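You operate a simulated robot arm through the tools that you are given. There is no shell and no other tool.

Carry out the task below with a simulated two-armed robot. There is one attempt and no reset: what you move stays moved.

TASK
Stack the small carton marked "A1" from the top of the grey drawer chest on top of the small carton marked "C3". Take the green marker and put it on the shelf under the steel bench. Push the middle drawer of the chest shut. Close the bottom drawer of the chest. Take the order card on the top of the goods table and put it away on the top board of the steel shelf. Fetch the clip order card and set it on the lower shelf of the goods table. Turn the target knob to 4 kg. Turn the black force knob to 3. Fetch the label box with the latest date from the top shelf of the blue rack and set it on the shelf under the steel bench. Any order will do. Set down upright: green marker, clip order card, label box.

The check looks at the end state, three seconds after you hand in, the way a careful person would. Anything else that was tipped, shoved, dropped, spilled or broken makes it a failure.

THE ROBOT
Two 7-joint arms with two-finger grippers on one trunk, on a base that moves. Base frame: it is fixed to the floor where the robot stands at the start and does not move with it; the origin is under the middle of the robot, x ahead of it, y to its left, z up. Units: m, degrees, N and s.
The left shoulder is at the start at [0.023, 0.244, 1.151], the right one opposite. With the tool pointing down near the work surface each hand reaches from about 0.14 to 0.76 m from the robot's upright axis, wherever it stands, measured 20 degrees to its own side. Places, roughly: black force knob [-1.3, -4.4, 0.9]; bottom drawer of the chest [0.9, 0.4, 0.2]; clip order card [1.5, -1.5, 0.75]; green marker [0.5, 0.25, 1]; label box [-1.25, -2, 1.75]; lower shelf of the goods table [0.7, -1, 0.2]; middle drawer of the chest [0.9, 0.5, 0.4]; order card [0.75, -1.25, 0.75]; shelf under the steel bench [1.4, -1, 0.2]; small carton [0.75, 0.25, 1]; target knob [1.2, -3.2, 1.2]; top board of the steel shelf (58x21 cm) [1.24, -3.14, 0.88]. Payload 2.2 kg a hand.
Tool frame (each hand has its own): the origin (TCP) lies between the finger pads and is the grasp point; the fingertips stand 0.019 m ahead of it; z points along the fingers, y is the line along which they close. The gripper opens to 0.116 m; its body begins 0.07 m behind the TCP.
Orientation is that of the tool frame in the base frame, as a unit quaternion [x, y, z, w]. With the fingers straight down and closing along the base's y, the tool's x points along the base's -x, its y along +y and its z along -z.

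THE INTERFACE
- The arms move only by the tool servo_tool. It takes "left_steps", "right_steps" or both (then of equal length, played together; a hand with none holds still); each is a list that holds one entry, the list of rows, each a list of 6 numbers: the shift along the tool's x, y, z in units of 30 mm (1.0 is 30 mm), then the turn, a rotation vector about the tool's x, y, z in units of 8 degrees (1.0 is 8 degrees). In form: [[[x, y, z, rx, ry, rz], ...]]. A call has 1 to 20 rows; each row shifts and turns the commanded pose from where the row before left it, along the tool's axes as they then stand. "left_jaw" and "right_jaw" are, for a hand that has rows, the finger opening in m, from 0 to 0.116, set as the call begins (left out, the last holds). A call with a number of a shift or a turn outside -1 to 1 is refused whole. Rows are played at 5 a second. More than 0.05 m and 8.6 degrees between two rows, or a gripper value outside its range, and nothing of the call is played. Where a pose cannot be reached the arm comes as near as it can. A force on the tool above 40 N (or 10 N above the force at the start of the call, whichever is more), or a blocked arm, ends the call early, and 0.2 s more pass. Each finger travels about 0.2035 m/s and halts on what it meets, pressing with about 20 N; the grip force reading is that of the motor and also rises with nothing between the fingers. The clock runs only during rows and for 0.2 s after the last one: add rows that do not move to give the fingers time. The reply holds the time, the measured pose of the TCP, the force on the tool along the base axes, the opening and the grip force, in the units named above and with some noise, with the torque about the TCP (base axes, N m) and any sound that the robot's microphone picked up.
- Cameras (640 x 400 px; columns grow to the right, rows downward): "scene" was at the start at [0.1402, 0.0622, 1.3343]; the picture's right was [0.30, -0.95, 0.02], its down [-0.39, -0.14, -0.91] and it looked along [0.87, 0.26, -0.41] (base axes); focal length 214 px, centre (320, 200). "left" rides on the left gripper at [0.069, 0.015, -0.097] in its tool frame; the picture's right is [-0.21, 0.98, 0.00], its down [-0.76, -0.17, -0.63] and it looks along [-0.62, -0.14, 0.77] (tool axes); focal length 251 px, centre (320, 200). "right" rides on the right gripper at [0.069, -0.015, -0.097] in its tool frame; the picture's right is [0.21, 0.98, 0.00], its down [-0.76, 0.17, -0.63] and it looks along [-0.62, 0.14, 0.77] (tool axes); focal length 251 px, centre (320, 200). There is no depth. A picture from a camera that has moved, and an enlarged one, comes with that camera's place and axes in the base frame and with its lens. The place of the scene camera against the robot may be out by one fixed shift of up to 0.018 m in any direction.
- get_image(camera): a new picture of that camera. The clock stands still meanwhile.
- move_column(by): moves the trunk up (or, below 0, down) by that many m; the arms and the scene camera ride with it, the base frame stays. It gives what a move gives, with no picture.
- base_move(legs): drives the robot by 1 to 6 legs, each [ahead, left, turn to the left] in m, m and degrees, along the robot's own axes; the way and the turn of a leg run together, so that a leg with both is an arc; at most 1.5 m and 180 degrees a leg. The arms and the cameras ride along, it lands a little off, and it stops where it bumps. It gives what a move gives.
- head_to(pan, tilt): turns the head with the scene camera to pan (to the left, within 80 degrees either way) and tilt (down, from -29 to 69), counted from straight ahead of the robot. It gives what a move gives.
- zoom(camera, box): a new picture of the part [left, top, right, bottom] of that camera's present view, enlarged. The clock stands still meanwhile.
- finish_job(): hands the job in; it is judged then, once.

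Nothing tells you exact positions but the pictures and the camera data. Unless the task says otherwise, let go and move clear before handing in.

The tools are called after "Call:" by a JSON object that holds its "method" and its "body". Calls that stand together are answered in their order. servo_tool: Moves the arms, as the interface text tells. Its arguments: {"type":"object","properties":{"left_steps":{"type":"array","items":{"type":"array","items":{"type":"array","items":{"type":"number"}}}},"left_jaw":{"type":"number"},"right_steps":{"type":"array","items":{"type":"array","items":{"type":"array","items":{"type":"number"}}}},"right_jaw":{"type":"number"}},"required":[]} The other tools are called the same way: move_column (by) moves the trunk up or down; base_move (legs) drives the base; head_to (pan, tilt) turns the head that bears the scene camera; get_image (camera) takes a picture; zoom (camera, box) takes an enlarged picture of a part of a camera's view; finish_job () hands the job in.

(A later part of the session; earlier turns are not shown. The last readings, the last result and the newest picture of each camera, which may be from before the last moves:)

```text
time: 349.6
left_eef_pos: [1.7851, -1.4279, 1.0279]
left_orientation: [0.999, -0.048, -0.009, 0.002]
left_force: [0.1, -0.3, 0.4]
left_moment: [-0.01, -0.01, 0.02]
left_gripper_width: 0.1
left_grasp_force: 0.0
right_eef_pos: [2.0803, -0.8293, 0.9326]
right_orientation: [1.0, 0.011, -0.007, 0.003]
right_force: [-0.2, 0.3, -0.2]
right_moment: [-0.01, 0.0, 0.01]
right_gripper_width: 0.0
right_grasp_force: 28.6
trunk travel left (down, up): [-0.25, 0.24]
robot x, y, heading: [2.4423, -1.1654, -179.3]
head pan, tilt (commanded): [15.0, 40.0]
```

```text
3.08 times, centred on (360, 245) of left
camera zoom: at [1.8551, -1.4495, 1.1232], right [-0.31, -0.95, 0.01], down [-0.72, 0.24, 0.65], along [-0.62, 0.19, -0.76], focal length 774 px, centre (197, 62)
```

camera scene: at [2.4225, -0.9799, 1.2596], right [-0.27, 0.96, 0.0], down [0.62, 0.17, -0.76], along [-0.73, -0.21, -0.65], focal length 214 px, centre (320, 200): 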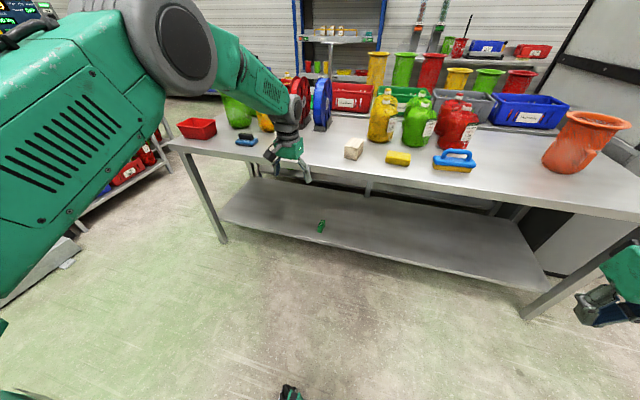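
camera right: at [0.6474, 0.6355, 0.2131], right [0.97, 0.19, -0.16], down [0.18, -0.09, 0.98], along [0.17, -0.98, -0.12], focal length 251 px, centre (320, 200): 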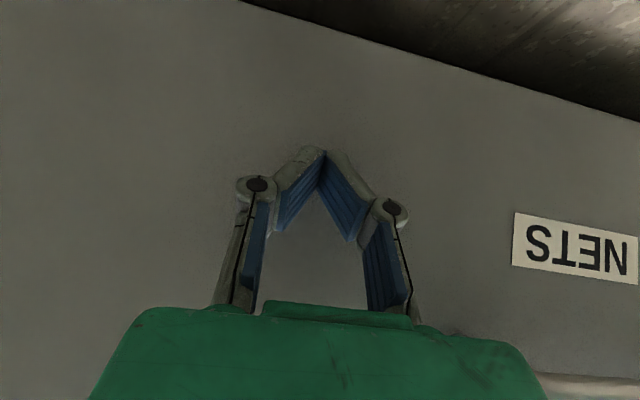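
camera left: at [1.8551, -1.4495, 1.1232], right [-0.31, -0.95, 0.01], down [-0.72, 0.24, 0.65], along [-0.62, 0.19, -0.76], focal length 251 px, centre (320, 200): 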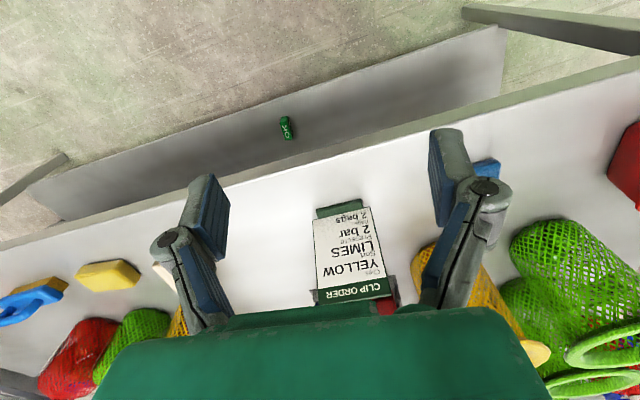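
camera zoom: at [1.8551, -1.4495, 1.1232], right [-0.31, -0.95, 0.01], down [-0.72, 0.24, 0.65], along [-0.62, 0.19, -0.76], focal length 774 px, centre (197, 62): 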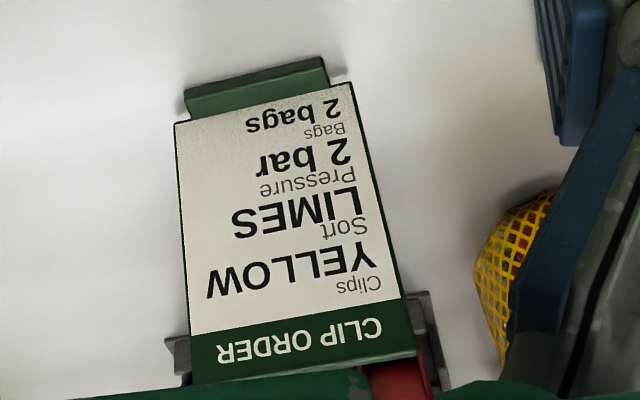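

Left-camera measurements: the card's board is about 10 cm wide (y -1.445 to -1.345), upright at x ≈ 1.545, top at z ≈ 0.958. It fits between the fingers by its side edges, so I'll grip it with a 45° slant from the front. First I'll turn and tilt the left hand.

Call:
{"method": "servo_tool", "body": {"left_steps": [[[0, 0, 0, 0, 0, -0.345], [0, 0, 0, 0, 0, -0.345], [0, 0, 0, 0, -0.56, 0], [0, 0, 0, 0, -0.56, 0], [0, 0, 0, 0, -0.56, 0], [0, 0, 0, 0, -0.56, 0], [0, 0, 0, 0, -0.56, 0], [0, 0, 0, 0, -0.56, 0], [0, 0, 0, 0, -0.56, 0], [0, 0, 0, 0, -0.56, 0], [0, 0, 0, 0, -0.56, 0], [0, 0, 0, 0, -0.56, 0], [0, 0, 0, 0, 0, 0], [0, 0, 0, 0, 0, 0], [0, 0, 0, 0, 0, 0], [0, 0, 0, 0, 0, 0]]], "left_jaw": 0.116}}

Call:
{"method": "base_move", "body": {"legs": [[0.14, 0, 0]]}}

Call:
{"method": "servo_tool", "body": {"right_steps": [[[0, 0, 0, 0, 0, 0], [0, 0, 0, 0, 0, 0], [0, 0, 0, 0, 0, 0], [0, 0, 0, 0, 0, 0], [0, 0, 0, 0, 0, 0], [0, 0, 0, 0, 0, 0], [0, 0, 0, 0, 0, 0], [0, 0, 0, 0, 0, 0], [0, 0, 0, 0, 0, 0], [0, 0, 0, 0, 0, 0], [0, 0, 0, 0, 0, 0], [0, 0, 0, 0, 0, 0], [0, 0, 0, 0, 0, 0], [0, 0, 0, 0, 0, 0], [0, 0, 0, 0, 0, 0], [0, 0, 0, 0, 0, 0], [0, 0, 0, 0, 0, 0], [0, 0, 0, 0, 0, 0], [0, 0, 0, 0, 0, 0], [0, 0, 0, 0, 0, 0]]]}}

Call:
{"method": "get_image", "body": {"camera": "left"}}

Call:
{"method": "zoom", "body": {"camera": "scene", "box": [170, 60, 370, 200]}}

```text
time: 353.0
left_eef_pos: [1.7843, -1.4288, 1.0277]
left_orientation: [0.921, -0.001, -0.39, 0.003]
left_force: [0.3, -0.4, 0.3]
left_moment: [0.0, -0.03, -0.02]
left_gripper_width: 0.1161
left_grasp_force: 0.1
right_eef_pos: [2.0796, -0.8285, 0.9329]
right_orientation: [1.0, 0.012, -0.007, 0.003]
right_force: [0.2, 0.4, -0.4]
right_moment: [0.01, -0.03, 0.02]
right_gripper_width: 0.0001
right_grasp_force: 29.0
trunk travel left (down, up): [-0.25, 0.24]
robot x, y, heading: [2.4419, -1.1624, -179.5]
head pan, tilt (commanded): [15.0, 40.0]
```

```text
time: 354.3
left_eef_pos: [1.6477, -1.431, 1.0282]
left_orientation: [0.921, -0.001, -0.39, 0.002]
left_force: [-1.0, 0.0, 0.3]
left_moment: [0.02, 0.02, 0.03]
left_gripper_width: 0.1158
left_grasp_force: 0.0
right_eef_pos: [1.9414, -0.83, 0.9334]
right_orientation: [1.0, 0.013, -0.007, 0.003]
right_force: [-0.2, -0.4, -0.3]
right_moment: [0.01, -0.02, 0.02]
right_gripper_width: 0.0002
right_grasp_force: 28.2
trunk travel left (down, up): [-0.25, 0.24]
robot x, y, heading: [2.307, -1.1652, -179.3]
head pan, tilt (commanded): [15.0, 40.0]
```

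```text
time: 358.5
left_eef_pos: [1.65, -1.4311, 1.0293]
left_orientation: [0.92, -0.002, -0.392, 0.002]
left_force: [0.0, -0.2, -0.8]
left_moment: [0.0, -0.06, 0.02]
left_gripper_width: 0.1158
left_grasp_force: 0.0
right_eef_pos: [1.9442, -0.8299, 0.9342]
right_orientation: [1.0, 0.012, -0.008, 0.003]
right_force: [0.8, 0.2, 0.6]
right_moment: [-0.02, 0.04, -0.01]
right_gripper_width: 0.0001
right_grasp_force: 28.1
trunk travel left (down, up): [-0.25, 0.24]
robot x, y, heading: [2.3044, -1.1655, -179.2]
head pan, tilt (commanded): [15.0, 40.0]
```

```text
taken
camera left: at [1.7676, -1.4456, 1.0471], right [-0.15, -0.98, 0.16], down [-0.07, 0.17, 0.98], along [-0.99, 0.14, -0.09], focal length 251 px, centre (320, 200)
```

left: 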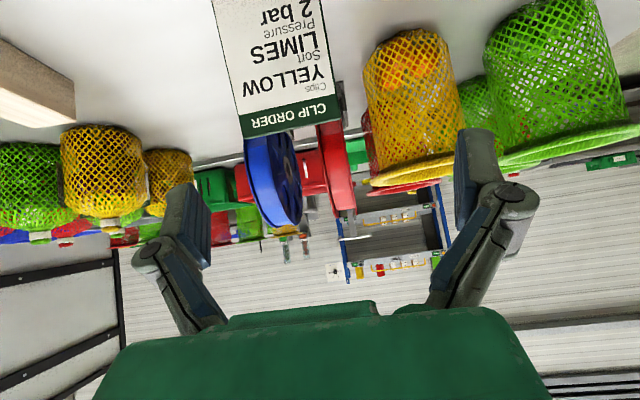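

```text
2.86 times, centred on (270, 130) of scene
camera zoom: at [2.1895, -1.1847, 1.2597], right [-0.27, 0.96, 0.0], down [0.62, 0.17, -0.76], along [-0.73, -0.21, -0.65], focal length 613 px, centre (463, 400)
```

zoom: 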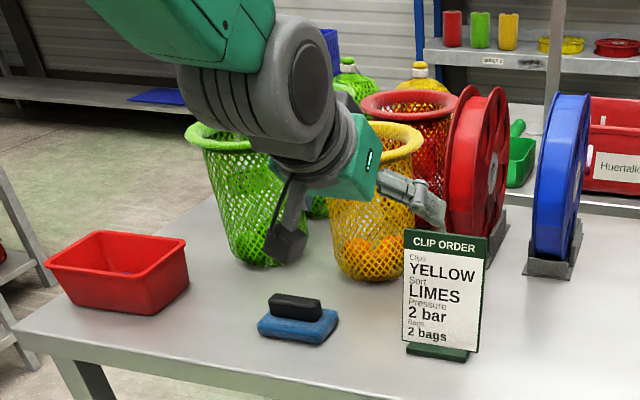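

The hand is tilted and calm. I'll align with the card's centre and height, still in front of it.

Call:
{"method": "servo_tool", "body": {"left_steps": [[[0.312, -0.148, 0.3, 0, 0, 0], [0.312, -0.148, 0.3, 0, 0, 0], [0.312, -0.148, 0.3, 0, 0, 0], [0.312, -0.148, 0.3, 0, 0, 0], [0.312, -0.148, 0.3, 0, 0, 0], [0.312, -0.148, 0.3, 0, 0, 0], [0.312, -0.148, 0.3, 0, 0, 0], [0.312, -0.148, 0.3, 0, 0, 0], [0, 0, 0, 0, 0, 0], [0, 0, 0, 0, 0, 0], [0, 0, 0, 0, 0, 0], [0, 0, 0, 0, 0, 0]]]}}

Call:
{"method": "get_image", "body": {"camera": "left"}}

Call:
{"method": "zoom", "body": {"camera": "scene", "box": [170, 60, 370, 200]}}

```text
time: 361.1
left_eef_pos: [1.6497, -1.3942, 0.9252]
left_orientation: [0.92, -0.001, -0.392, 0.002]
left_force: [0.1, 0.6, 0.1]
left_moment: [0.02, 0.03, 0.0]
left_gripper_width: 0.116
left_grasp_force: 0.0
right_eef_pos: [1.9448, -0.8297, 0.9338]
right_orientation: [1.0, 0.012, -0.008, 0.002]
right_force: [0.1, -0.3, -0.1]
right_moment: [0.0, -0.02, 0.0]
right_gripper_width: 0.0
right_grasp_force: 28.6
trunk travel left (down, up): [-0.25, 0.24]
robot x, y, heading: [2.3073, -1.1638, -179.2]
head pan, tilt (commanded): [15.0, 40.0]
```

```text
taken
camera left: at [1.7682, -1.4103, 0.9427], right [-0.15, -0.98, 0.16], down [-0.07, 0.17, 0.98], along [-0.99, 0.14, -0.09], focal length 251 px, centre (320, 200)
```

left: 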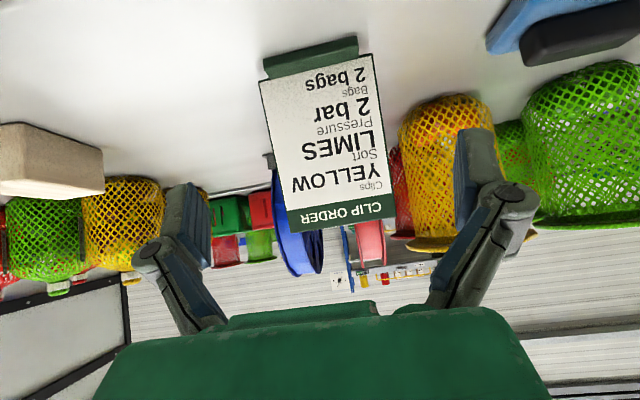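

```text
2.86 times, centred on (270, 130) of scene
camera zoom: at [2.1892, -1.1843, 1.2597], right [-0.27, 0.96, 0.0], down [0.62, 0.17, -0.76], along [-0.73, -0.21, -0.65], focal length 613 px, centre (463, 400)
```

zoom: 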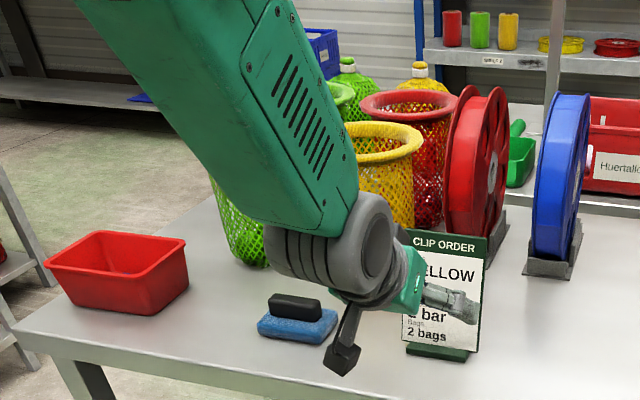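

The board leans back about 17°: at grip height z ≈ 0.915 it is at x ≈ 1.53, centred at y ≈ -1.394 and 10.6 cm wide. I'll advance most of the way and check the clearance.

Call:
{"method": "servo_tool", "body": {"left_steps": [[[-0.316, 0, 0.39, 0, 0, 0], [-0.316, 0, 0.39, 0, 0, 0], [-0.316, 0, 0.39, 0, 0, 0], [-0.316, 0, 0.39, 0, 0, 0], [-0.316, 0, 0.39, 0, 0, 0], [0, 0, 0, 0, 0, 0], [0, 0, 0, 0, 0, 0], [0, 0, 0, 0, 0, 0]]]}}

Call:
{"method": "get_image", "body": {"camera": "left"}}

```text
time: 362.9
left_eef_pos: [1.5764, -1.3964, 0.9205]
left_orientation: [0.92, -0.001, -0.391, 0.002]
left_force: [0.1, 0.4, -0.2]
left_moment: [0.0, -0.01, 0.03]
left_gripper_width: 0.1159
left_grasp_force: 0.0
right_eef_pos: [1.9443, -0.8302, 0.9352]
right_orientation: [1.0, 0.012, -0.008, 0.003]
right_force: [0.0, 0.5, 0.4]
right_moment: [-0.02, -0.03, 0.02]
right_gripper_width: 0.0
right_grasp_force: 28.9
trunk travel left (down, up): [-0.25, 0.24]
robot x, y, heading: [2.3054, -1.1648, -179.5]
head pan, tilt (commanded): [15.0, 40.0]
```

```text
taken
camera left: at [1.6935, -1.4101, 0.9377], right [-0.15, -0.98, 0.16], down [-0.07, 0.17, 0.98], along [-0.99, 0.14, -0.09], focal length 251 px, centre (320, 200)
```

left: 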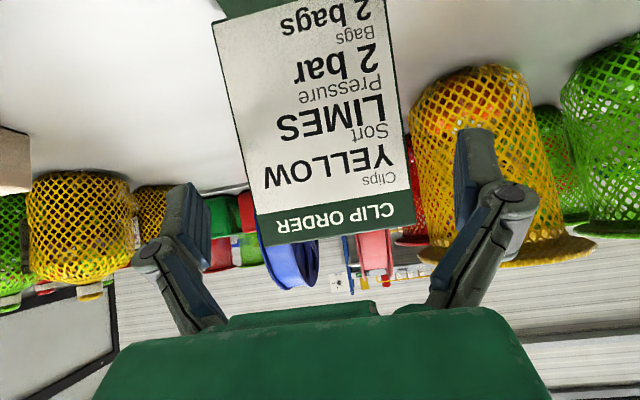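

The card's centre is about 5 mm to +y of my centreline. I'll correct that and go in.

Call:
{"method": "servo_tool", "body": {"left_steps": [[[0, -0.085, 0, 0, 0, 0], [0, -0.085, 0, 0, 0, 0], [0, 0, 0, 0, 0, 0], [-0.236, 0, 0.306, 0, 0, 0], [-0.236, 0, 0.306, 0, 0, 0], [0, 0, 0, 0, 0, 0], [0, 0, 0, 0, 0, 0]]]}}

Call:
{"method": "get_image", "body": {"camera": "left"}}

```text
time: 364.5
left_eef_pos: [1.5517, -1.3909, 0.9157]
left_orientation: [0.92, -0.002, -0.392, 0.001]
left_force: [0.2, 0.6, 0.3]
left_moment: [0.01, 0.03, 0.02]
left_gripper_width: 0.116
left_grasp_force: 0.1
right_eef_pos: [1.9452, -0.8312, 0.9344]
right_orientation: [1.0, 0.012, -0.008, 0.002]
right_force: [-0.4, 0.7, -0.1]
right_moment: [0.04, 0.01, 0.05]
right_gripper_width: 0.0
right_grasp_force: 28.1
trunk travel left (down, up): [-0.25, 0.24]
robot x, y, heading: [2.3036, -1.164, -179.1]
head pan, tilt (commanded): [15.0, 40.0]
```

```text
taken
camera left: at [1.6695, -1.4049, 0.9343], right [-0.15, -0.98, 0.16], down [-0.07, 0.17, 0.98], along [-0.99, 0.14, -0.09], focal length 251 px, centre (320, 200)
```

left: 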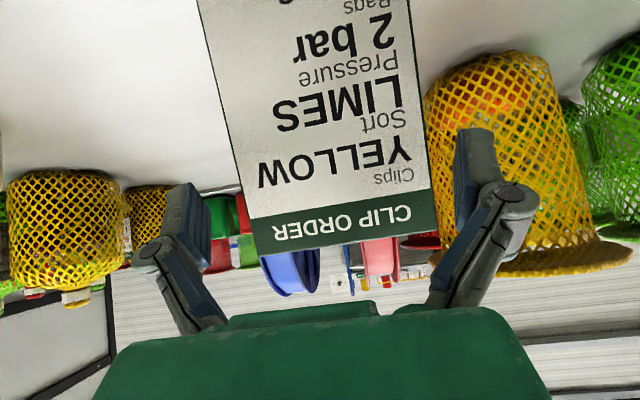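

Call:
{"method": "zoom", "body": {"camera": "left", "box": [160, 110, 500, 290]}}

```text
1.88 times, centred on (330, 200) of left
camera zoom: at [1.6695, -1.4049, 0.9343], right [-0.15, -0.98, 0.16], down [-0.07, 0.17, 0.98], along [-0.99, 0.14, -0.09], focal length 473 px, centre (301, 200)
```

zoom: 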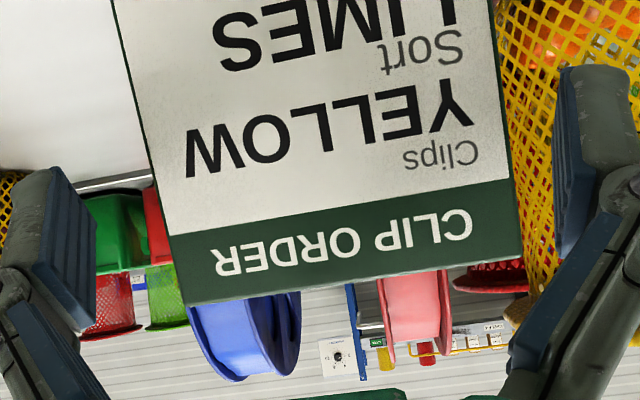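

The clearance is about 4 mm each side with the centre within 2–3 mm. I'll make a small correction and move the last 2 cm in.

Call:
{"method": "servo_tool", "body": {"left_steps": [[[0, 0.08, 0, 0, 0, 0], [-0.12, 0, 0.155, 0, 0, 0], [-0.12, 0, 0.155, 0, 0, 0], [-0.12, 0, 0.155, 0, 0, 0], [-0.12, 0, 0.155, 0, 0, 0], [0, 0, 0, 0, 0, 0], [0, 0, 0, 0, 0, 0]]]}}

Call:
{"method": "get_image", "body": {"camera": "left"}}

Call:
{"method": "zoom", "body": {"camera": "scene", "box": [240, 90, 360, 190]}}

```text
time: 366.1
left_eef_pos: [1.5274, -1.3937, 0.9146]
left_orientation: [0.92, -0.001, -0.391, 0.002]
left_force: [0.1, 0.3, -0.5]
left_moment: [0.01, -0.01, -0.01]
left_gripper_width: 0.1161
left_grasp_force: 0.1
right_eef_pos: [1.9446, -0.8305, 0.9347]
right_orientation: [1.0, 0.012, -0.008, 0.003]
right_force: [0.2, 0.1, -0.9]
right_moment: [0.01, 0.04, 0.01]
right_gripper_width: 0.0001
right_grasp_force: 28.8
trunk travel left (down, up): [-0.25, 0.24]
robot x, y, heading: [2.3059, -1.1656, -179.1]
head pan, tilt (commanded): [15.0, 40.0]
```

```text
taken
camera left: at [1.6454, -1.4082, 0.9317], right [-0.15, -0.98, 0.16], down [-0.07, 0.17, 0.98], along [-0.99, 0.14, -0.09], focal length 251 px, centre (320, 200)
```

left: 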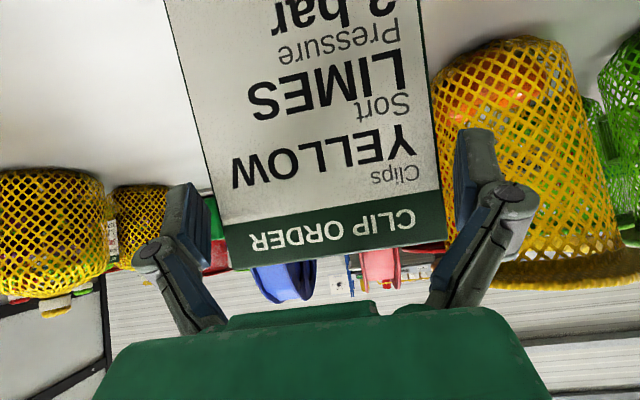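

```text
4.00 times, centred on (300, 140) of scene
camera zoom: at [2.1885, -1.1843, 1.2596], right [-0.27, 0.96, 0.0], down [0.62, 0.17, -0.76], along [-0.73, -0.21, -0.65], focal length 858 px, centre (400, 440)
```

zoom: 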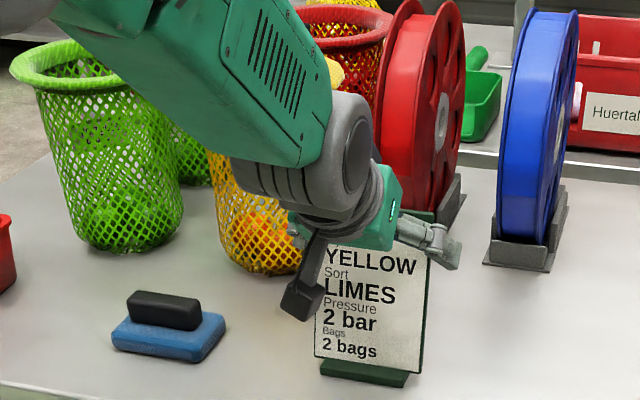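

The board sits between the pads with a small gap on both sides. I'll close the fingers on its edges.

Call:
{"method": "servo_tool", "body": {"left_steps": [[[0, 0, 0, 0, 0, 0], [0, 0, 0, 0, 0, 0], [0, 0, 0, 0, 0, 0], [0, 0, 0, 0, 0, 0], [0, 0, 0, 0, 0, 0]]], "left_jaw": 0.085}}

Call:
{"method": "get_image", "body": {"camera": "left"}}

```text
time: 367.3
left_eef_pos: [1.5291, -1.393, 0.9154]
left_orientation: [0.92, 0.0, -0.392, 0.003]
left_force: [0.1, -1.3, 2.5]
left_moment: [-0.21, 0.02, 0.03]
left_gripper_width: 0.1068
left_grasp_force: 19.6
right_eef_pos: [1.945, -0.83, 0.9349]
right_orientation: [1.0, 0.012, -0.008, 0.003]
right_force: [-1.0, 0.0, 0.0]
right_moment: [-0.01, 0.02, 0.0]
right_gripper_width: 0.0002
right_grasp_force: 29.0
trunk travel left (down, up): [-0.25, 0.24]
robot x, y, heading: [2.304, -1.1656, -179.0]
head pan, tilt (commanded): [15.0, 40.0]
```

```text
taken
camera left: at [1.6457, -1.4083, 0.932], right [-0.15, -0.98, 0.16], down [-0.07, 0.17, 0.98], along [-0.99, 0.14, -0.09], focal length 251 px, centre (320, 200)
```

left: 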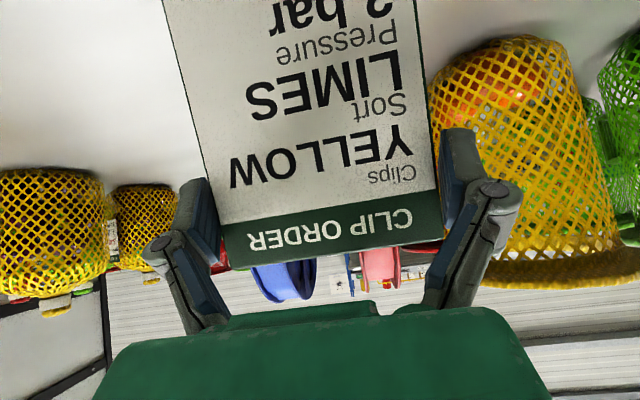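

Gripped at 0.107 m. I'll lift it gently and check how it hangs.

Call:
{"method": "servo_tool", "body": {"left_steps": [[[-0.12, 0, -0.115, 0, 0, 0], [-0.24, 0, -0.231, 0, 0, 0], [-0.24, 0, -0.231, 0, 0, 0], [-0.24, 0, -0.231, 0, 0, 0], [-0.24, 0, -0.231, 0, 0, 0], [-0.24, 0, -0.231, 0, 0, 0], [-0.24, 0, -0.231, 0, 0, 0], [-0.24, 0, -0.231, 0, 0, 0], [-0.12, 0, -0.115, 0, 0, 0], [0, 0, 0, 0, 0, 0], [0, 0, 0, 0, 0, 0], [0, 0, 0, 0, 0, 0]]]}}

Call:
{"method": "get_image", "body": {"camera": "left"}}

Call:
{"method": "zoom", "body": {"camera": "scene", "box": [230, 70, 370, 190]}}

```text
time: 369.9
left_eef_pos: [1.5273, -1.3929, 0.9937]
left_orientation: [0.92, -0.001, -0.392, 0.002]
left_force: [-0.5, 0.5, -0.7]
left_moment: [0.0, 0.05, -0.01]
left_gripper_width: 0.1063
left_grasp_force: 20.2
right_eef_pos: [1.9451, -0.83, 0.9336]
right_orientation: [1.0, 0.013, -0.007, 0.003]
right_force: [0.4, 0.3, -0.2]
right_moment: [0.0, -0.01, 0.01]
right_gripper_width: 0.0002
right_grasp_force: 28.2
trunk travel left (down, up): [-0.25, 0.24]
robot x, y, heading: [2.3014, -1.1636, -179.2]
head pan, tilt (commanded): [15.0, 40.0]
```

```text
taken
camera left: at [1.6454, -1.4073, 1.0108], right [-0.15, -0.98, 0.16], down [-0.07, 0.17, 0.98], along [-0.99, 0.14, -0.09], focal length 251 px, centre (320, 200)
```

left: 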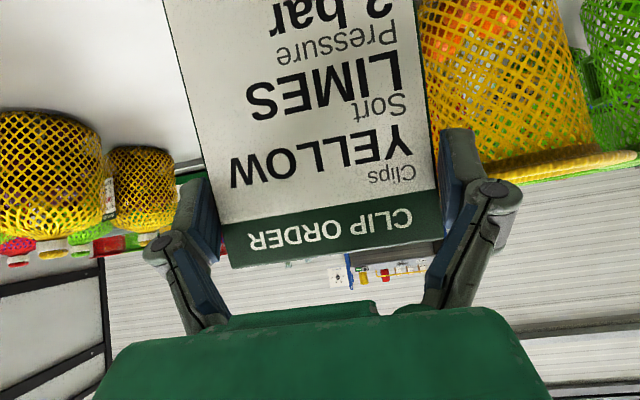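

```text
3.33 times, centred on (300, 130) of scene
camera zoom: at [2.1886, -1.1844, 1.2596], right [-0.27, 0.96, 0.0], down [0.62, 0.17, -0.76], along [-0.73, -0.21, -0.65], focal length 715 px, centre (387, 433)
```

zoom: 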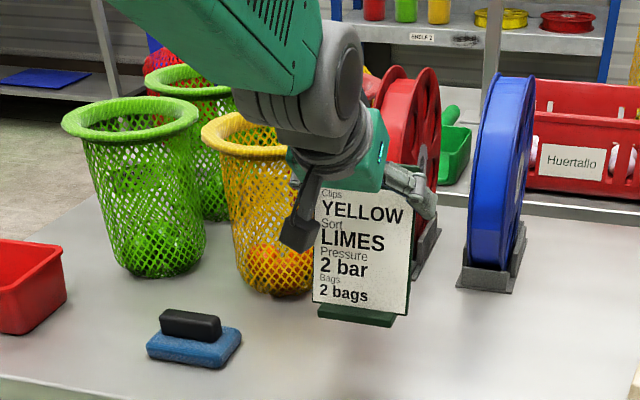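

The card is held firmly. I'll tuck the right hand in, back away from the bench, and drive south to look at the passage to the other side.

Call:
{"method": "servo_tool", "body": {"right_steps": [[[0.2, 0.33, -0.62, 0, 0, 0], [0.2, 0.33, -0.62, 0, 0, 0], [0.2, 0.33, -0.62, 0, 0, 0], [0.2, 0.33, -0.62, 0, 0, 0], [0.2, 0.33, -0.62, 0, 0, 0], [0.2, 0.33, -0.62, 0, 0, 0], [0.2, 0.33, -0.62, 0, 0, 0], [0.2, 0.33, -0.62, 0, 0, 0], [0, 0, 0, 0, 0, 0], [0, 0, 0, 0, 0, 0], [0, 0, 0, 0, 0, 0], [0, 0, 0, 0, 0, 0]]]}}

Call:
{"method": "base_move", "body": {"legs": [[-0.3, 0, 0], [0, 1.2, 0]]}}

Call:
{"method": "head_to", "body": {"pan": 0, "tilt": 25}}

Call:
{"method": "get_image", "body": {"camera": "scene"}}

Call:
{"method": "head_to", "body": {"pan": 45, "tilt": 20}}

Call:
{"method": "get_image", "body": {"camera": "scene"}}

```text
time: 372.5
left_eef_pos: [1.5288, -1.3916, 0.9932]
left_orientation: [0.92, -0.002, -0.393, 0.002]
left_force: [-0.8, -0.4, -0.4]
left_moment: [-0.03, 0.02, 0.04]
left_gripper_width: 0.1059
left_grasp_force: 20.2
right_eef_pos: [1.9456, -0.8723, 1.0348]
right_orientation: [1.0, 0.012, -0.007, 0.007]
right_force: [0.2, 0.4, 0.2]
right_moment: [-0.02, 0.0, 0.0]
right_gripper_width: 0.0
right_grasp_force: 28.4
right hand out of reach, approached as far as the arm can: row 4, 5, 6, 7, 8
trunk travel left (down, up): [-0.25, 0.24]
robot x, y, heading: [2.2984, -1.1632, -179.1]
head pan, tilt (commanded): [15.0, 40.0]
```

```text
time: 380.2
left_eef_pos: [1.8416, -2.5808, 0.9933]
left_orientation: [0.92, -0.004, -0.391, 0.001]
left_force: [-0.5, 0.0, -0.6]
left_moment: [-0.02, 0.01, 0.0]
left_gripper_width: 0.1053
left_grasp_force: 19.8
right_eef_pos: [2.2629, -2.0635, 1.0349]
right_orientation: [1.0, 0.007, -0.006, 0.007]
right_force: [-0.3, 0.0, -0.5]
right_moment: [-0.03, 0.0, 0.04]
right_gripper_width: 0.0001
right_grasp_force: 28.5
trunk travel left (down, up): [-0.25, 0.24]
robot x, y, heading: [2.625, -2.355, -179.7]
head pan, tilt (commanded): [15.0, 40.0]
```

```text
time: 381.0
left_eef_pos: [1.8448, -2.582, 0.9964]
left_orientation: [0.92, -0.003, -0.393, 0.0]
left_force: [-0.3, -0.3, -0.5]
left_moment: [0.02, 0.01, 0.0]
left_gripper_width: 0.1054
left_grasp_force: 20.1
right_eef_pos: [2.2666, -2.0649, 1.0355]
right_orientation: [1.0, 0.007, -0.008, 0.007]
right_force: [-0.1, -0.5, 0.1]
right_moment: [0.0, -0.04, 0.0]
right_gripper_width: 0.0
right_grasp_force: 28.3
trunk travel left (down, up): [-0.25, 0.24]
robot x, y, heading: [2.622, -2.3583, -179.9]
head pan, tilt (commanded): [0.0, 25.0]
```

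```text
taken
camera scene: at [2.4939, -2.3562, 1.2829], right [-0.01, 1.0, 0.0], down [0.43, 0.0, -0.9], along [-0.9, -0.01, -0.43], focal length 214 px, centre (320, 200)
```

scene: 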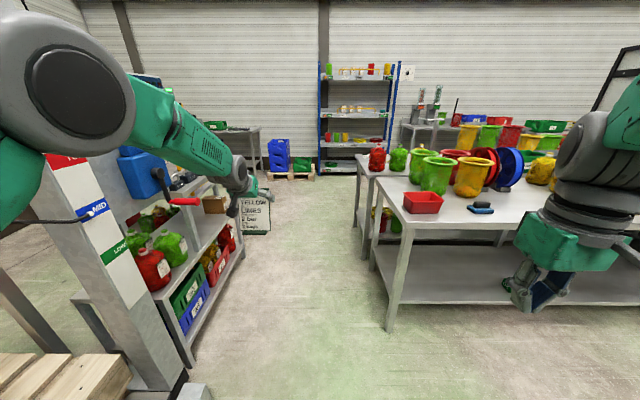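

```text
time: 382.1
left_eef_pos: [1.8437, -2.5815, 0.9963]
left_orientation: [0.92, -0.004, -0.393, 0.0]
left_force: [0.3, 0.3, -1.5]
left_moment: [-0.02, 0.03, -0.02]
left_gripper_width: 0.1053
left_grasp_force: 19.7
right_eef_pos: [2.2662, -2.0653, 1.0366]
right_orientation: [1.0, 0.008, -0.007, 0.007]
right_force: [0.2, 0.1, -0.2]
right_moment: [0.02, 0.01, -0.01]
right_gripper_width: 0.0
right_grasp_force: 28.2
trunk travel left (down, up): [-0.25, 0.24]
robot x, y, heading: [2.6223, -2.3569, -179.7]
head pan, tilt (commanded): [45.0, 20.0]
```

```text
taken
camera scene: at [2.5202, -2.4217, 1.2911], right [-0.71, 0.7, 0.0], down [0.24, 0.24, -0.94], along [-0.66, -0.67, -0.34], focal length 214 px, centre (320, 200)
```

scene: 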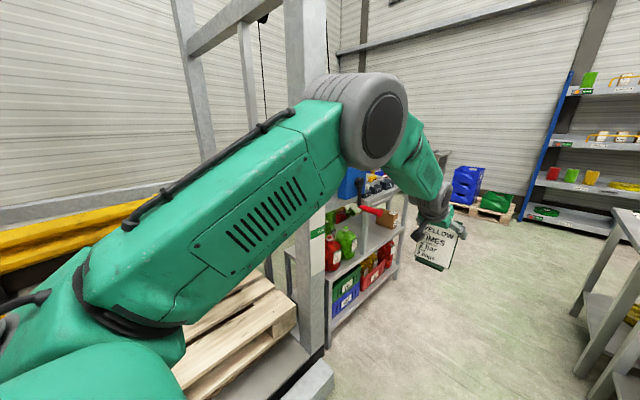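

There is about a metre between the bench end and the steel shelf. I'll raise the trunk so the elbows clear things, and drive through slowly along y ≈ -2.28.

Call:
{"method": "move_column", "body": {"by": 0.22}}

Call:
{"method": "base_move", "body": {"legs": [[0, -0.07, 0], [0.8, 0, 0]]}}

Call:
{"method": "head_to", "body": {"pan": 0, "tilt": 30}}

Call:
{"method": "get_image", "body": {"camera": "scene"}}

Call:
{"method": "head_to", "body": {"pan": 60, "tilt": 20}}

Call:
{"method": "get_image", "body": {"camera": "scene"}}

```text
time: 384.4
left_eef_pos: [1.8432, -2.5818, 1.2159]
left_orientation: [0.92, -0.005, -0.392, 0.0]
left_force: [-0.3, 1.0, -0.4]
left_moment: [0.03, 0.01, -0.01]
left_gripper_width: 0.1052
left_grasp_force: 20.2
right_eef_pos: [2.2669, -2.0661, 1.2565]
right_orientation: [1.0, 0.007, -0.008, 0.007]
right_force: [1.0, 0.3, 0.2]
right_moment: [0.01, -0.03, 0.0]
right_gripper_width: 0.0
right_grasp_force: 29.1
trunk travel left (down, up): [-0.47, 0.02]
robot x, y, heading: [2.622, -2.3548, -179.6]
head pan, tilt (commanded): [45.0, 20.0]
```

```text
time: 389.3
left_eef_pos: [1.0403, -2.5583, 1.2099]
left_orientation: [0.919, 0.001, -0.393, -0.015]
left_force: [0.4, -3.3, -1.2]
left_moment: [0.17, -0.02, -0.18]
left_gripper_width: 0.1048
left_grasp_force: 20.1
right_eef_pos: [1.4658, -2.0467, 1.2648]
right_orientation: [1.0, 0.009, -0.007, 0.005]
right_force: [0.7, -2.5, -1.2]
right_moment: [0.32, -0.01, 0.04]
right_gripper_width: 0.0
right_grasp_force: 28.4
trunk travel left (down, up): [-0.47, 0.02]
robot x, y, heading: [1.8193, -2.3021, 180.1]
head pan, tilt (commanded): [45.0, 20.0]
```

```text
time: 390.4
left_eef_pos: [1.0417, -2.5726, 1.2109]
left_orientation: [0.919, 0.005, -0.393, -0.017]
left_force: [0.7, -3.1, -1.0]
left_moment: [0.16, -0.01, -0.14]
left_gripper_width: 0.1045
left_grasp_force: 19.9
right_eef_pos: [1.4665, -2.0593, 1.267]
right_orientation: [1.0, 0.011, -0.009, -0.003]
right_force: [-0.5, 0.3, 0.5]
right_moment: [-0.01, -0.01, 0.01]
right_gripper_width: 0.0001
right_grasp_force: 28.8
trunk travel left (down, up): [-0.47, 0.02]
robot x, y, heading: [1.8144, -2.3056, -180.0]
head pan, tilt (commanded): [0.0, 30.0]
```

```text
taken
camera scene: at [1.6897, -2.3545, 1.494], right [0.0, 1.0, 0.03], down [0.5, 0.03, -0.86], along [-0.86, 0.01, -0.5], focal length 214 px, centre (320, 200)
```

scene: 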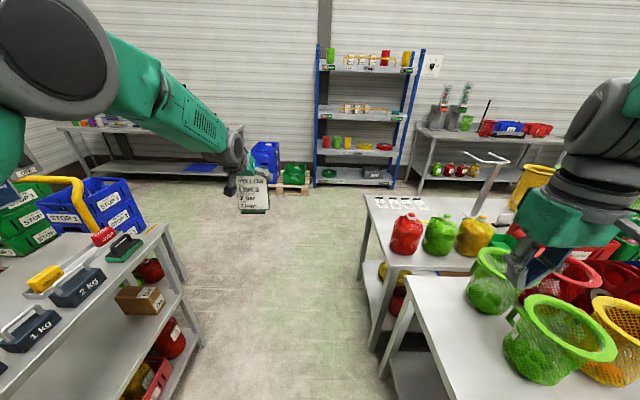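

```text
time: 391.8
left_eef_pos: [1.0422, -2.4855, 1.2243]
left_orientation: [0.919, -0.012, -0.394, 0.009]
left_force: [-0.1, 2.7, -1.1]
left_moment: [-0.17, -0.02, 0.17]
left_gripper_width: 0.1045
left_grasp_force: 19.6
right_eef_pos: [1.4674, -1.9733, 1.246]
right_orientation: [0.999, 0.006, -0.002, 0.033]
right_force: [0.2, -2.6, -1.5]
right_moment: [0.15, 0.02, -0.03]
right_gripper_width: 0.0001
right_grasp_force: 29.4
trunk travel left (down, up): [-0.47, 0.02]
robot x, y, heading: [1.8152, -2.2944, 180.1]
head pan, tilt (commanded): [60.0, 20.0]
```

```text
taken
camera scene: at [1.7336, -2.3246, 1.5131], right [-0.86, 0.5, -0.02], down [0.17, 0.27, -0.95], along [-0.47, -0.82, -0.32], focal length 214 px, centre (320, 200)
```

scene: 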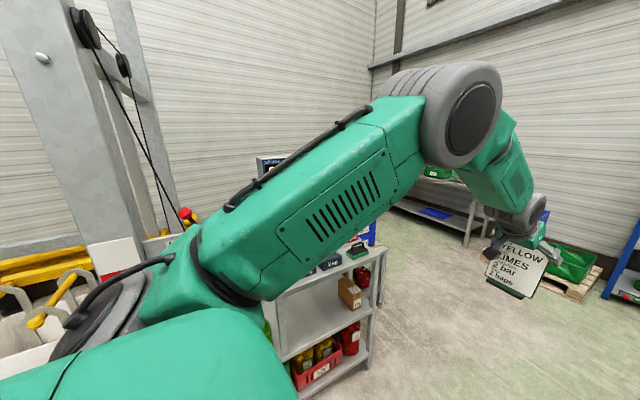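

The raised trunk makes it sway strongly, so I'll lower it again now and settle before going on.

Call:
{"method": "move_column", "body": {"by": -0.25}}

Call:
{"method": "servo_tool", "body": {"right_steps": [[[0, 0, 0, 0, 0, 0], [0, 0, 0, 0, 0, 0], [0, 0, 0, 0, 0, 0], [0, 0, 0, 0, 0, 0], [0, 0, 0, 0, 0, 0], [0, 0, 0, 0, 0, 0], [0, 0, 0, 0, 0, 0], [0, 0, 0, 0, 0, 0], [0, 0, 0, 0, 0, 0], [0, 0, 0, 0, 0, 0], [0, 0, 0, 0, 0, 0], [0, 0, 0, 0, 0, 0], [0, 0, 0, 0, 0, 0], [0, 0, 0, 0, 0, 0], [0, 0, 0, 0, 0, 0], [0, 0, 0, 0, 0, 0], [0, 0, 0, 0, 0, 0], [0, 0, 0, 0, 0, 0], [0, 0, 0, 0, 0, 0], [0, 0, 0, 0, 0, 0]]]}}

Call:
{"method": "head_to", "body": {"pan": 20, "tilt": 25}}

Call:
{"method": "get_image", "body": {"camera": "scene"}}

Call:
{"method": "get_image", "body": {"camera": "left"}}

```text
time: 394.3
left_eef_pos: [1.0415, -2.4999, 0.9739]
left_orientation: [0.919, -0.011, -0.395, 0.006]
left_force: [0.1, 2.6, -0.6]
left_moment: [-0.2, -0.05, 0.15]
left_gripper_width: 0.1039
left_grasp_force: 20.6
right_eef_pos: [1.4685, -1.9886, 1.0042]
right_orientation: [1.0, 0.006, -0.008, 0.028]
right_force: [1.0, 0.2, -0.4]
right_moment: [-0.07, 0.01, 0.01]
right_gripper_width: 0.0
right_grasp_force: 29.1
trunk travel left (down, up): [-0.22, 0.27]
robot x, y, heading: [1.8135, -2.2872, 180.0]
head pan, tilt (commanded): [60.0, 20.0]
```

```text
time: 398.5
left_eef_pos: [1.0415, -2.5096, 0.9706]
left_orientation: [0.919, -0.009, -0.394, 0.002]
left_force: [-0.4, 1.2, -0.3]
left_moment: [-0.08, 0.0, 0.11]
left_gripper_width: 0.1036
left_grasp_force: 20.0
right_eef_pos: [1.4684, -1.9996, 1.0027]
right_orientation: [1.0, 0.007, -0.006, 0.024]
right_force: [0.1, 0.8, 0.1]
right_moment: [-0.05, 0.01, -0.03]
right_gripper_width: 0.0
right_grasp_force: 28.0
trunk travel left (down, up): [-0.22, 0.27]
robot x, y, heading: [1.8139, -2.2972, 179.8]
head pan, tilt (commanded): [60.0, 20.0]
```

```text
time: 399.6
left_eef_pos: [1.0418, -2.5265, 0.9674]
left_orientation: [0.919, -0.003, -0.393, -0.003]
left_force: [-0.4, 0.2, -0.4]
left_moment: [-0.01, -0.03, 0.02]
left_gripper_width: 0.1034
left_grasp_force: 19.8
right_eef_pos: [1.4683, -2.0148, 1.0026]
right_orientation: [1.0, 0.003, 0.002, 0.03]
right_force: [-0.5, 1.1, 0.1]
right_moment: [-0.02, 0.02, 0.03]
right_gripper_width: 0.0
right_grasp_force: 28.5
trunk travel left (down, up): [-0.22, 0.27]
robot x, y, heading: [1.8137, -2.3007, 179.9]
head pan, tilt (commanded): [20.0, 25.0]
```

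```text
taken
camera scene: at [1.6942, -2.3119, 1.2533], right [-0.34, 0.94, -0.01], down [0.4, 0.13, -0.91], along [-0.85, -0.32, -0.42], focal length 214 px, centre (320, 200)
```

scene: 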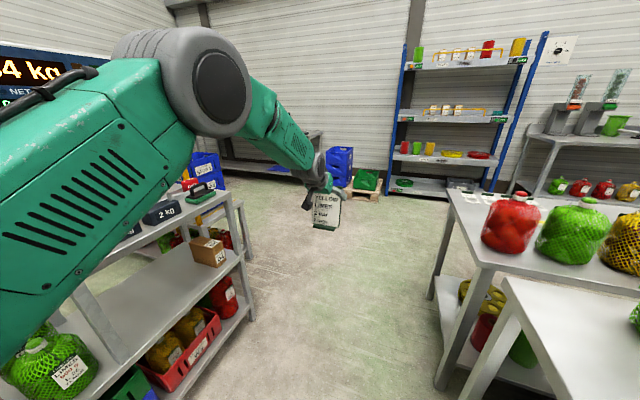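

```text
taken
camera left: at [1.1586, -2.543, 0.9838], right [-0.16, -0.98, 0.15], down [-0.06, 0.16, 0.98], along [-0.99, 0.15, -0.09], focal length 251 px, centre (320, 200)
```

left: 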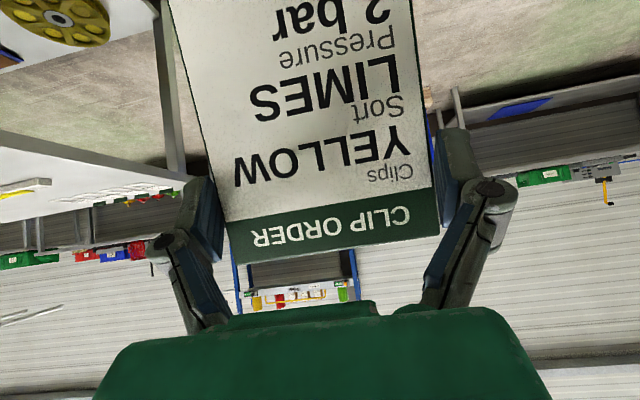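

The card hangs steady. I'll draw the left hand closer to the body so the robot can turn safely, then drive on into the corridor.

Call:
{"method": "servo_tool", "body": {"left_steps": [[[0.4, 0, -0.42, 0, 0, 0], [0.52, 0, -0.54, 0, 0, 0], [0.52, 0, -0.54, 0, 0, 0], [0.52, 0, -0.54, 0, 0, 0], [0.52, 0, -0.54, 0, 0, 0], [0.52, 0, -0.54, 0, 0, 0], [0.52, 0, -0.54, 0, 0, 0], [0.52, 0, -0.54, 0, 0, 0], [0.52, 0, -0.54, 0, 0, 0], [0.52, 0, -0.54, 0, 0, 0], [0.52, 0, -0.54, 0, 0, 0], [0.4, 0, -0.42, 0, 0, 0], [0, 0, 0, 0, 0, 0], [0, 0, 0, 0, 0, 0], [0, 0, 0, 0, 0, 0], [0, 0, 0, 0, 0, 0]]]}}

Call:
{"method": "base_move", "body": {"legs": [[1.2, 0, 0], [0.85, 0.15, 0]]}}

Call:
{"method": "head_to", "body": {"pan": -70, "tilt": 35}}

Call:
{"method": "get_image", "body": {"camera": "scene"}}

Call:
{"method": "head_to", "body": {"pan": 0, "tilt": 25}}

Call:
{"method": "get_image", "body": {"camera": "scene"}}

```text
time: 403.0
left_eef_pos: [1.3014, -2.5345, 0.9662]
left_orientation: [0.919, -0.002, -0.393, -0.004]
left_force: [0.0, -0.5, -1.0]
left_moment: [-0.06, -0.02, 0.0]
left_gripper_width: 0.1035
left_grasp_force: 19.4
right_eef_pos: [1.4677, -2.0201, 1.0067]
right_orientation: [1.0, 0.005, -0.001, 0.025]
right_force: [-0.1, -0.3, 0.3]
right_moment: [0.02, 0.0, 0.03]
right_gripper_width: 0.0
right_grasp_force: 28.0
trunk travel left (down, up): [-0.22, 0.27]
robot x, y, heading: [1.8134, -2.3028, 179.9]
head pan, tilt (commanded): [20.0, 25.0]
```

```text
time: 413.2
left_eef_pos: [-0.7416, -2.647, 0.9657]
left_orientation: [0.92, -0.01, -0.393, -0.008]
left_force: [-0.4, 0.2, -0.3]
left_moment: [0.0, -0.02, -0.02]
left_gripper_width: 0.1026
left_grasp_force: 20.3
right_eef_pos: [-0.5673, -2.1361, 1.0069]
right_orientation: [1.0, 0.001, -0.004, 0.019]
right_force: [-1.2, 0.2, 0.0]
right_moment: [-0.02, -0.02, 0.01]
right_gripper_width: 0.0002
right_grasp_force: 28.4
trunk travel left (down, up): [-0.22, 0.27]
robot x, y, heading: [-0.2242, -2.4239, 179.0]
head pan, tilt (commanded): [20.0, 25.0]
```

```text
time: 414.9
left_eef_pos: [-0.7393, -2.6494, 0.9663]
left_orientation: [0.919, -0.008, -0.394, -0.008]
left_force: [0.5, 0.0, -1.2]
left_moment: [0.0, -0.02, 0.02]
left_gripper_width: 0.1026
left_grasp_force: 20.0
right_eef_pos: [-0.5645, -2.1375, 1.0062]
right_orientation: [1.0, 0.0, -0.003, 0.022]
right_force: [-0.4, -0.7, 0.4]
right_moment: [0.02, -0.01, 0.03]
right_gripper_width: 0.0
right_grasp_force: 28.3
trunk travel left (down, up): [-0.22, 0.27]
robot x, y, heading: [-0.2264, -2.4199, 179.0]
head pan, tilt (commanded): [-70.0, 35.0]
```

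```text
taken
camera scene: at [-0.3433, -2.3919, 1.2465], right [0.29, 0.96, 0.0], down [0.47, -0.14, -0.87], along [-0.84, 0.25, -0.49], focal length 214 px, centre (320, 200)
```

scene: 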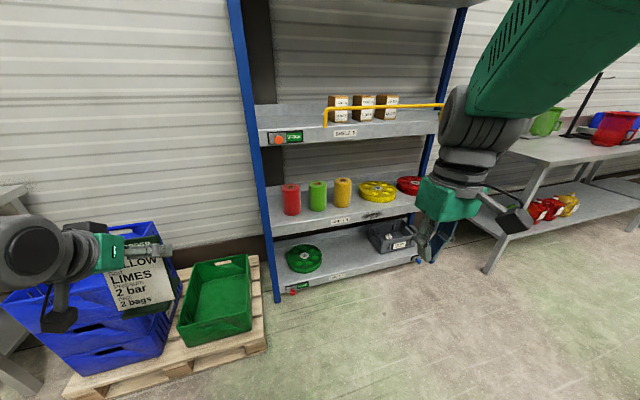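

```text
time: 416.3
left_eef_pos: [-0.74, -2.6479, 0.9671]
left_orientation: [0.919, -0.009, -0.394, -0.009]
left_force: [-0.1, 0.2, -0.3]
left_moment: [-0.01, -0.02, -0.03]
left_gripper_width: 0.1026
left_grasp_force: 19.8
right_eef_pos: [-0.5667, -2.1383, 1.0058]
right_orientation: [1.0, 0.001, -0.002, 0.021]
right_force: [-0.6, 0.2, -0.4]
right_moment: [-0.01, 0.0, 0.0]
right_gripper_width: 0.0
right_grasp_force: 28.7
trunk travel left (down, up): [-0.22, 0.27]
robot x, y, heading: [-0.2278, -2.422, 179.4]
head pan, tilt (commanded): [0.0, 25.0]
```

```text
taken
camera scene: at [-0.3484, -2.4166, 1.2531], right [0.02, 1.0, 0.0], down [0.43, -0.01, -0.91], along [-0.9, 0.01, -0.43], focal length 214 px, centre (320, 200)
```

scene: 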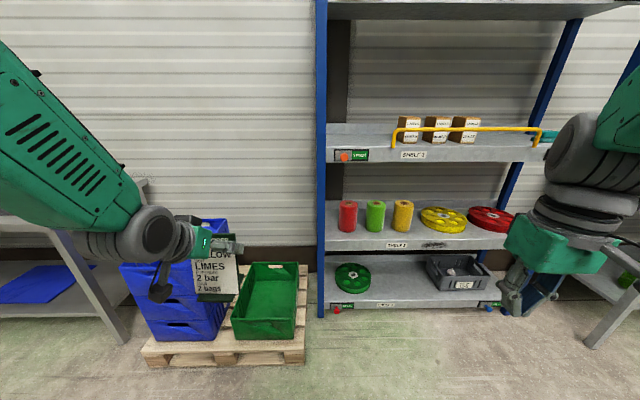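

Call:
{"method": "get_image", "body": {"camera": "left"}}

Call:
{"method": "zoom", "body": {"camera": "scene", "box": [140, 190, 300, 320]}}

```text
taken
camera left: at [-0.6219, -2.6669, 0.9829], right [-0.17, -0.97, 0.15], down [-0.06, 0.16, 0.99], along [-0.98, 0.16, -0.09], focal length 251 px, centre (320, 200)
```

left: 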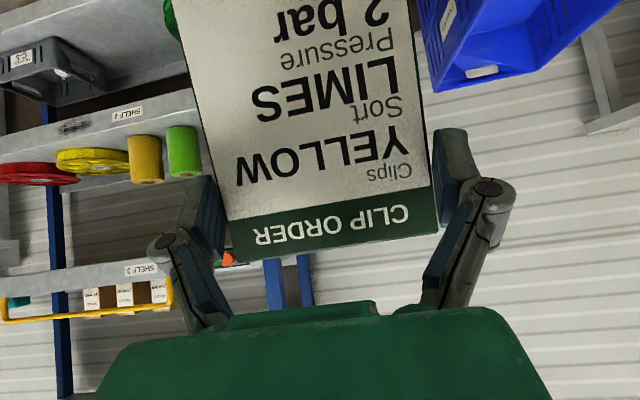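

```text
3.08 times, centred on (220, 255) of scene
camera zoom: at [-0.3484, -2.4166, 1.2531], right [0.02, 1.0, 0.0], down [0.43, -0.01, -0.91], along [-0.9, 0.01, -0.43], focal length 660 px, centre (628, 31)
```

zoom: 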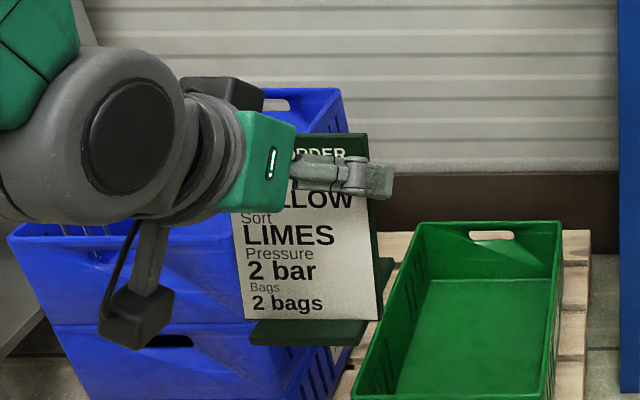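

The card sits unchanged in the grip. I'll turn north and drive up the corridor beside the goods table, then look at its lower shelf.

Call:
{"method": "base_move", "body": {"legs": [[0, 0, -89.4], [0.75, 0, 0]]}}

Call:
{"method": "head_to", "body": {"pan": -70, "tilt": 40}}

Call:
{"method": "get_image", "body": {"camera": "scene"}}

Call:
{"method": "head_to", "body": {"pan": -30, "tilt": 40}}

Call:
{"method": "get_image", "body": {"camera": "scene"}}

```text
time: 424.1
left_eef_pos: [-0.4487, -1.1585, 0.9662]
left_orientation: [-0.646, 0.653, 0.274, 0.284]
left_force: [-0.3, 0.1, -0.4]
left_moment: [0.0, 0.0, -0.01]
left_gripper_width: 0.1018
left_grasp_force: 19.8
right_eef_pos: [0.0645, -1.3288, 1.0065]
right_orientation: [0.71, -0.704, -0.015, 0.013]
right_force: [0.4, -0.3, -1.2]
right_moment: [0.01, -0.03, -0.01]
right_gripper_width: 0.0
right_grasp_force: 28.9
trunk travel left (down, up): [-0.22, 0.27]
robot x, y, heading: [-0.2221, -1.6721, 89.5]
head pan, tilt (commanded): [0.0, 25.0]
```

```text
time: 425.6
left_eef_pos: [-0.4481, -1.16, 0.9678]
left_orientation: [-0.645, 0.654, 0.274, 0.285]
left_force: [0.0, 0.7, -2.1]
left_moment: [0.01, 0.02, 0.01]
left_gripper_width: 0.1018
left_grasp_force: 20.2
right_eef_pos: [0.0637, -1.3305, 1.0056]
right_orientation: [0.71, -0.704, -0.015, 0.017]
right_force: [-0.5, 0.3, 0.7]
right_moment: [0.02, 0.01, 0.02]
right_gripper_width: 0.0002
right_grasp_force: 28.1
trunk travel left (down, up): [-0.22, 0.27]
robot x, y, heading: [-0.216, -1.6748, 89.7]
head pan, tilt (commanded): [-70.0, 40.0]
```

```text
taken
camera scene: at [-0.181, -1.5396, 1.2473], right [0.96, -0.28, 0.0], down [-0.14, -0.46, -0.88], along [0.25, 0.84, -0.48], focal length 214 px, centre (320, 200)
```

scene: 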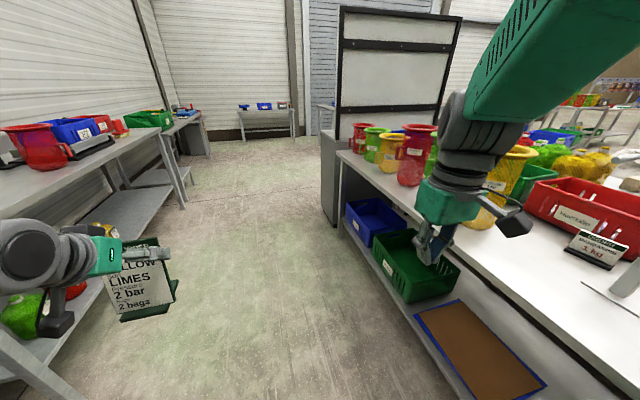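

```text
time: 426.6
left_eef_pos: [-0.4482, -1.1603, 0.9671]
left_orientation: [-0.645, 0.654, 0.274, 0.285]
left_force: [1.1, -0.1, -1.1]
left_moment: [0.02, 0.01, -0.01]
left_gripper_width: 0.1017
left_grasp_force: 20.0
right_eef_pos: [0.0628, -1.3317, 1.0041]
right_orientation: [0.709, -0.704, -0.016, 0.016]
right_force: [0.2, -0.3, -0.6]
right_moment: [0.0, 0.02, 0.01]
right_gripper_width: 0.0
right_grasp_force: 28.3
trunk travel left (down, up): [-0.22, 0.27]
robot x, y, heading: [-0.2148, -1.6734, 89.5]
head pan, tilt (commanded): [-30.0, 40.0]
```

```text
taken
camera scene: at [-0.1807, -1.5398, 1.2468], right [0.96, -0.29, 0.0], down [-0.14, -0.47, -0.87], along [0.25, 0.84, -0.49], focal length 214 px, centre (320, 200)
```

scene: 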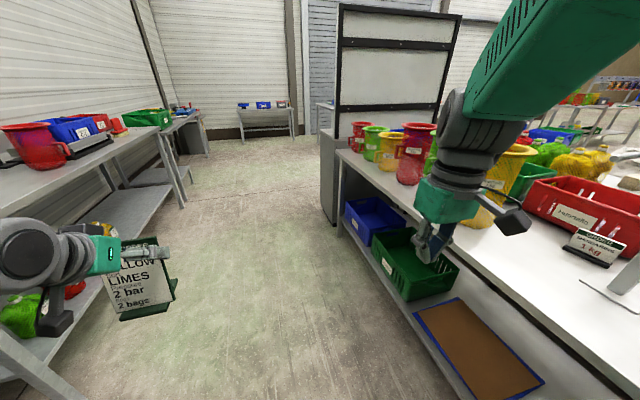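

The order card (a small stand on the table top near y ≈ -1.33) and the lower shelf with crates and a brown board are visible. The head is blocked by the right arm when panning right, so I'll turn the robot itself to face the table.

Call:
{"method": "base_move", "body": {"legs": [[-0.0, 0.1, -89.5]]}}

Call:
{"method": "head_to", "body": {"pan": 0, "tilt": 45}}

Call:
{"method": "get_image", "body": {"camera": "scene"}}

```text
time: 430.8
left_eef_pos: [0.2278, -1.3711, 0.9672]
left_orientation: [0.001, 0.919, -0.005, 0.394]
left_force: [-0.6, -0.2, -0.6]
left_moment: [0.01, 0.01, 0.02]
left_gripper_width: 0.101
left_grasp_force: 19.7
right_eef_pos: [0.0635, -1.8845, 1.0047]
right_orientation: [-0.009, 1.0, 0.023, 0.0]
right_force: [-0.1, 0.2, 0.3]
right_moment: [-0.01, 0.01, 0.0]
right_gripper_width: 0.0
right_grasp_force: 28.7
trunk travel left (down, up): [-0.22, 0.27]
robot x, y, heading: [-0.2807, -1.6095, 0.2]
head pan, tilt (commanded): [-30.0, 40.0]
```

```text
time: 431.8
left_eef_pos: [0.2271, -1.3713, 0.9693]
left_orientation: [0.001, 0.918, -0.005, 0.396]
left_force: [0.0, -0.4, -0.4]
left_moment: [0.0, 0.01, 0.02]
left_gripper_width: 0.1011
left_grasp_force: 20.2
right_eef_pos: [0.0604, -1.8845, 1.0026]
right_orientation: [-0.009, 1.0, 0.024, -0.003]
right_force: [-0.3, 0.5, 0.5]
right_moment: [0.04, -0.04, -0.01]
right_gripper_width: 0.0001
right_grasp_force: 28.5
trunk travel left (down, up): [-0.22, 0.27]
robot x, y, heading: [-0.2797, -1.6106, 0.3]
head pan, tilt (commanded): [0.0, 45.0]
```

```text
taken
camera scene: at [-0.1472, -1.6042, 1.2225], right [0.0, -1.0, 0.0], down [-0.71, 0.0, -0.71], along [0.71, 0.0, -0.71], focal length 214 px, centre (320, 200)
```

scene: 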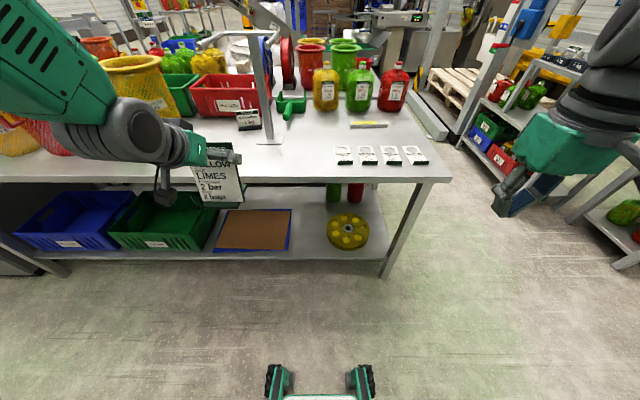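

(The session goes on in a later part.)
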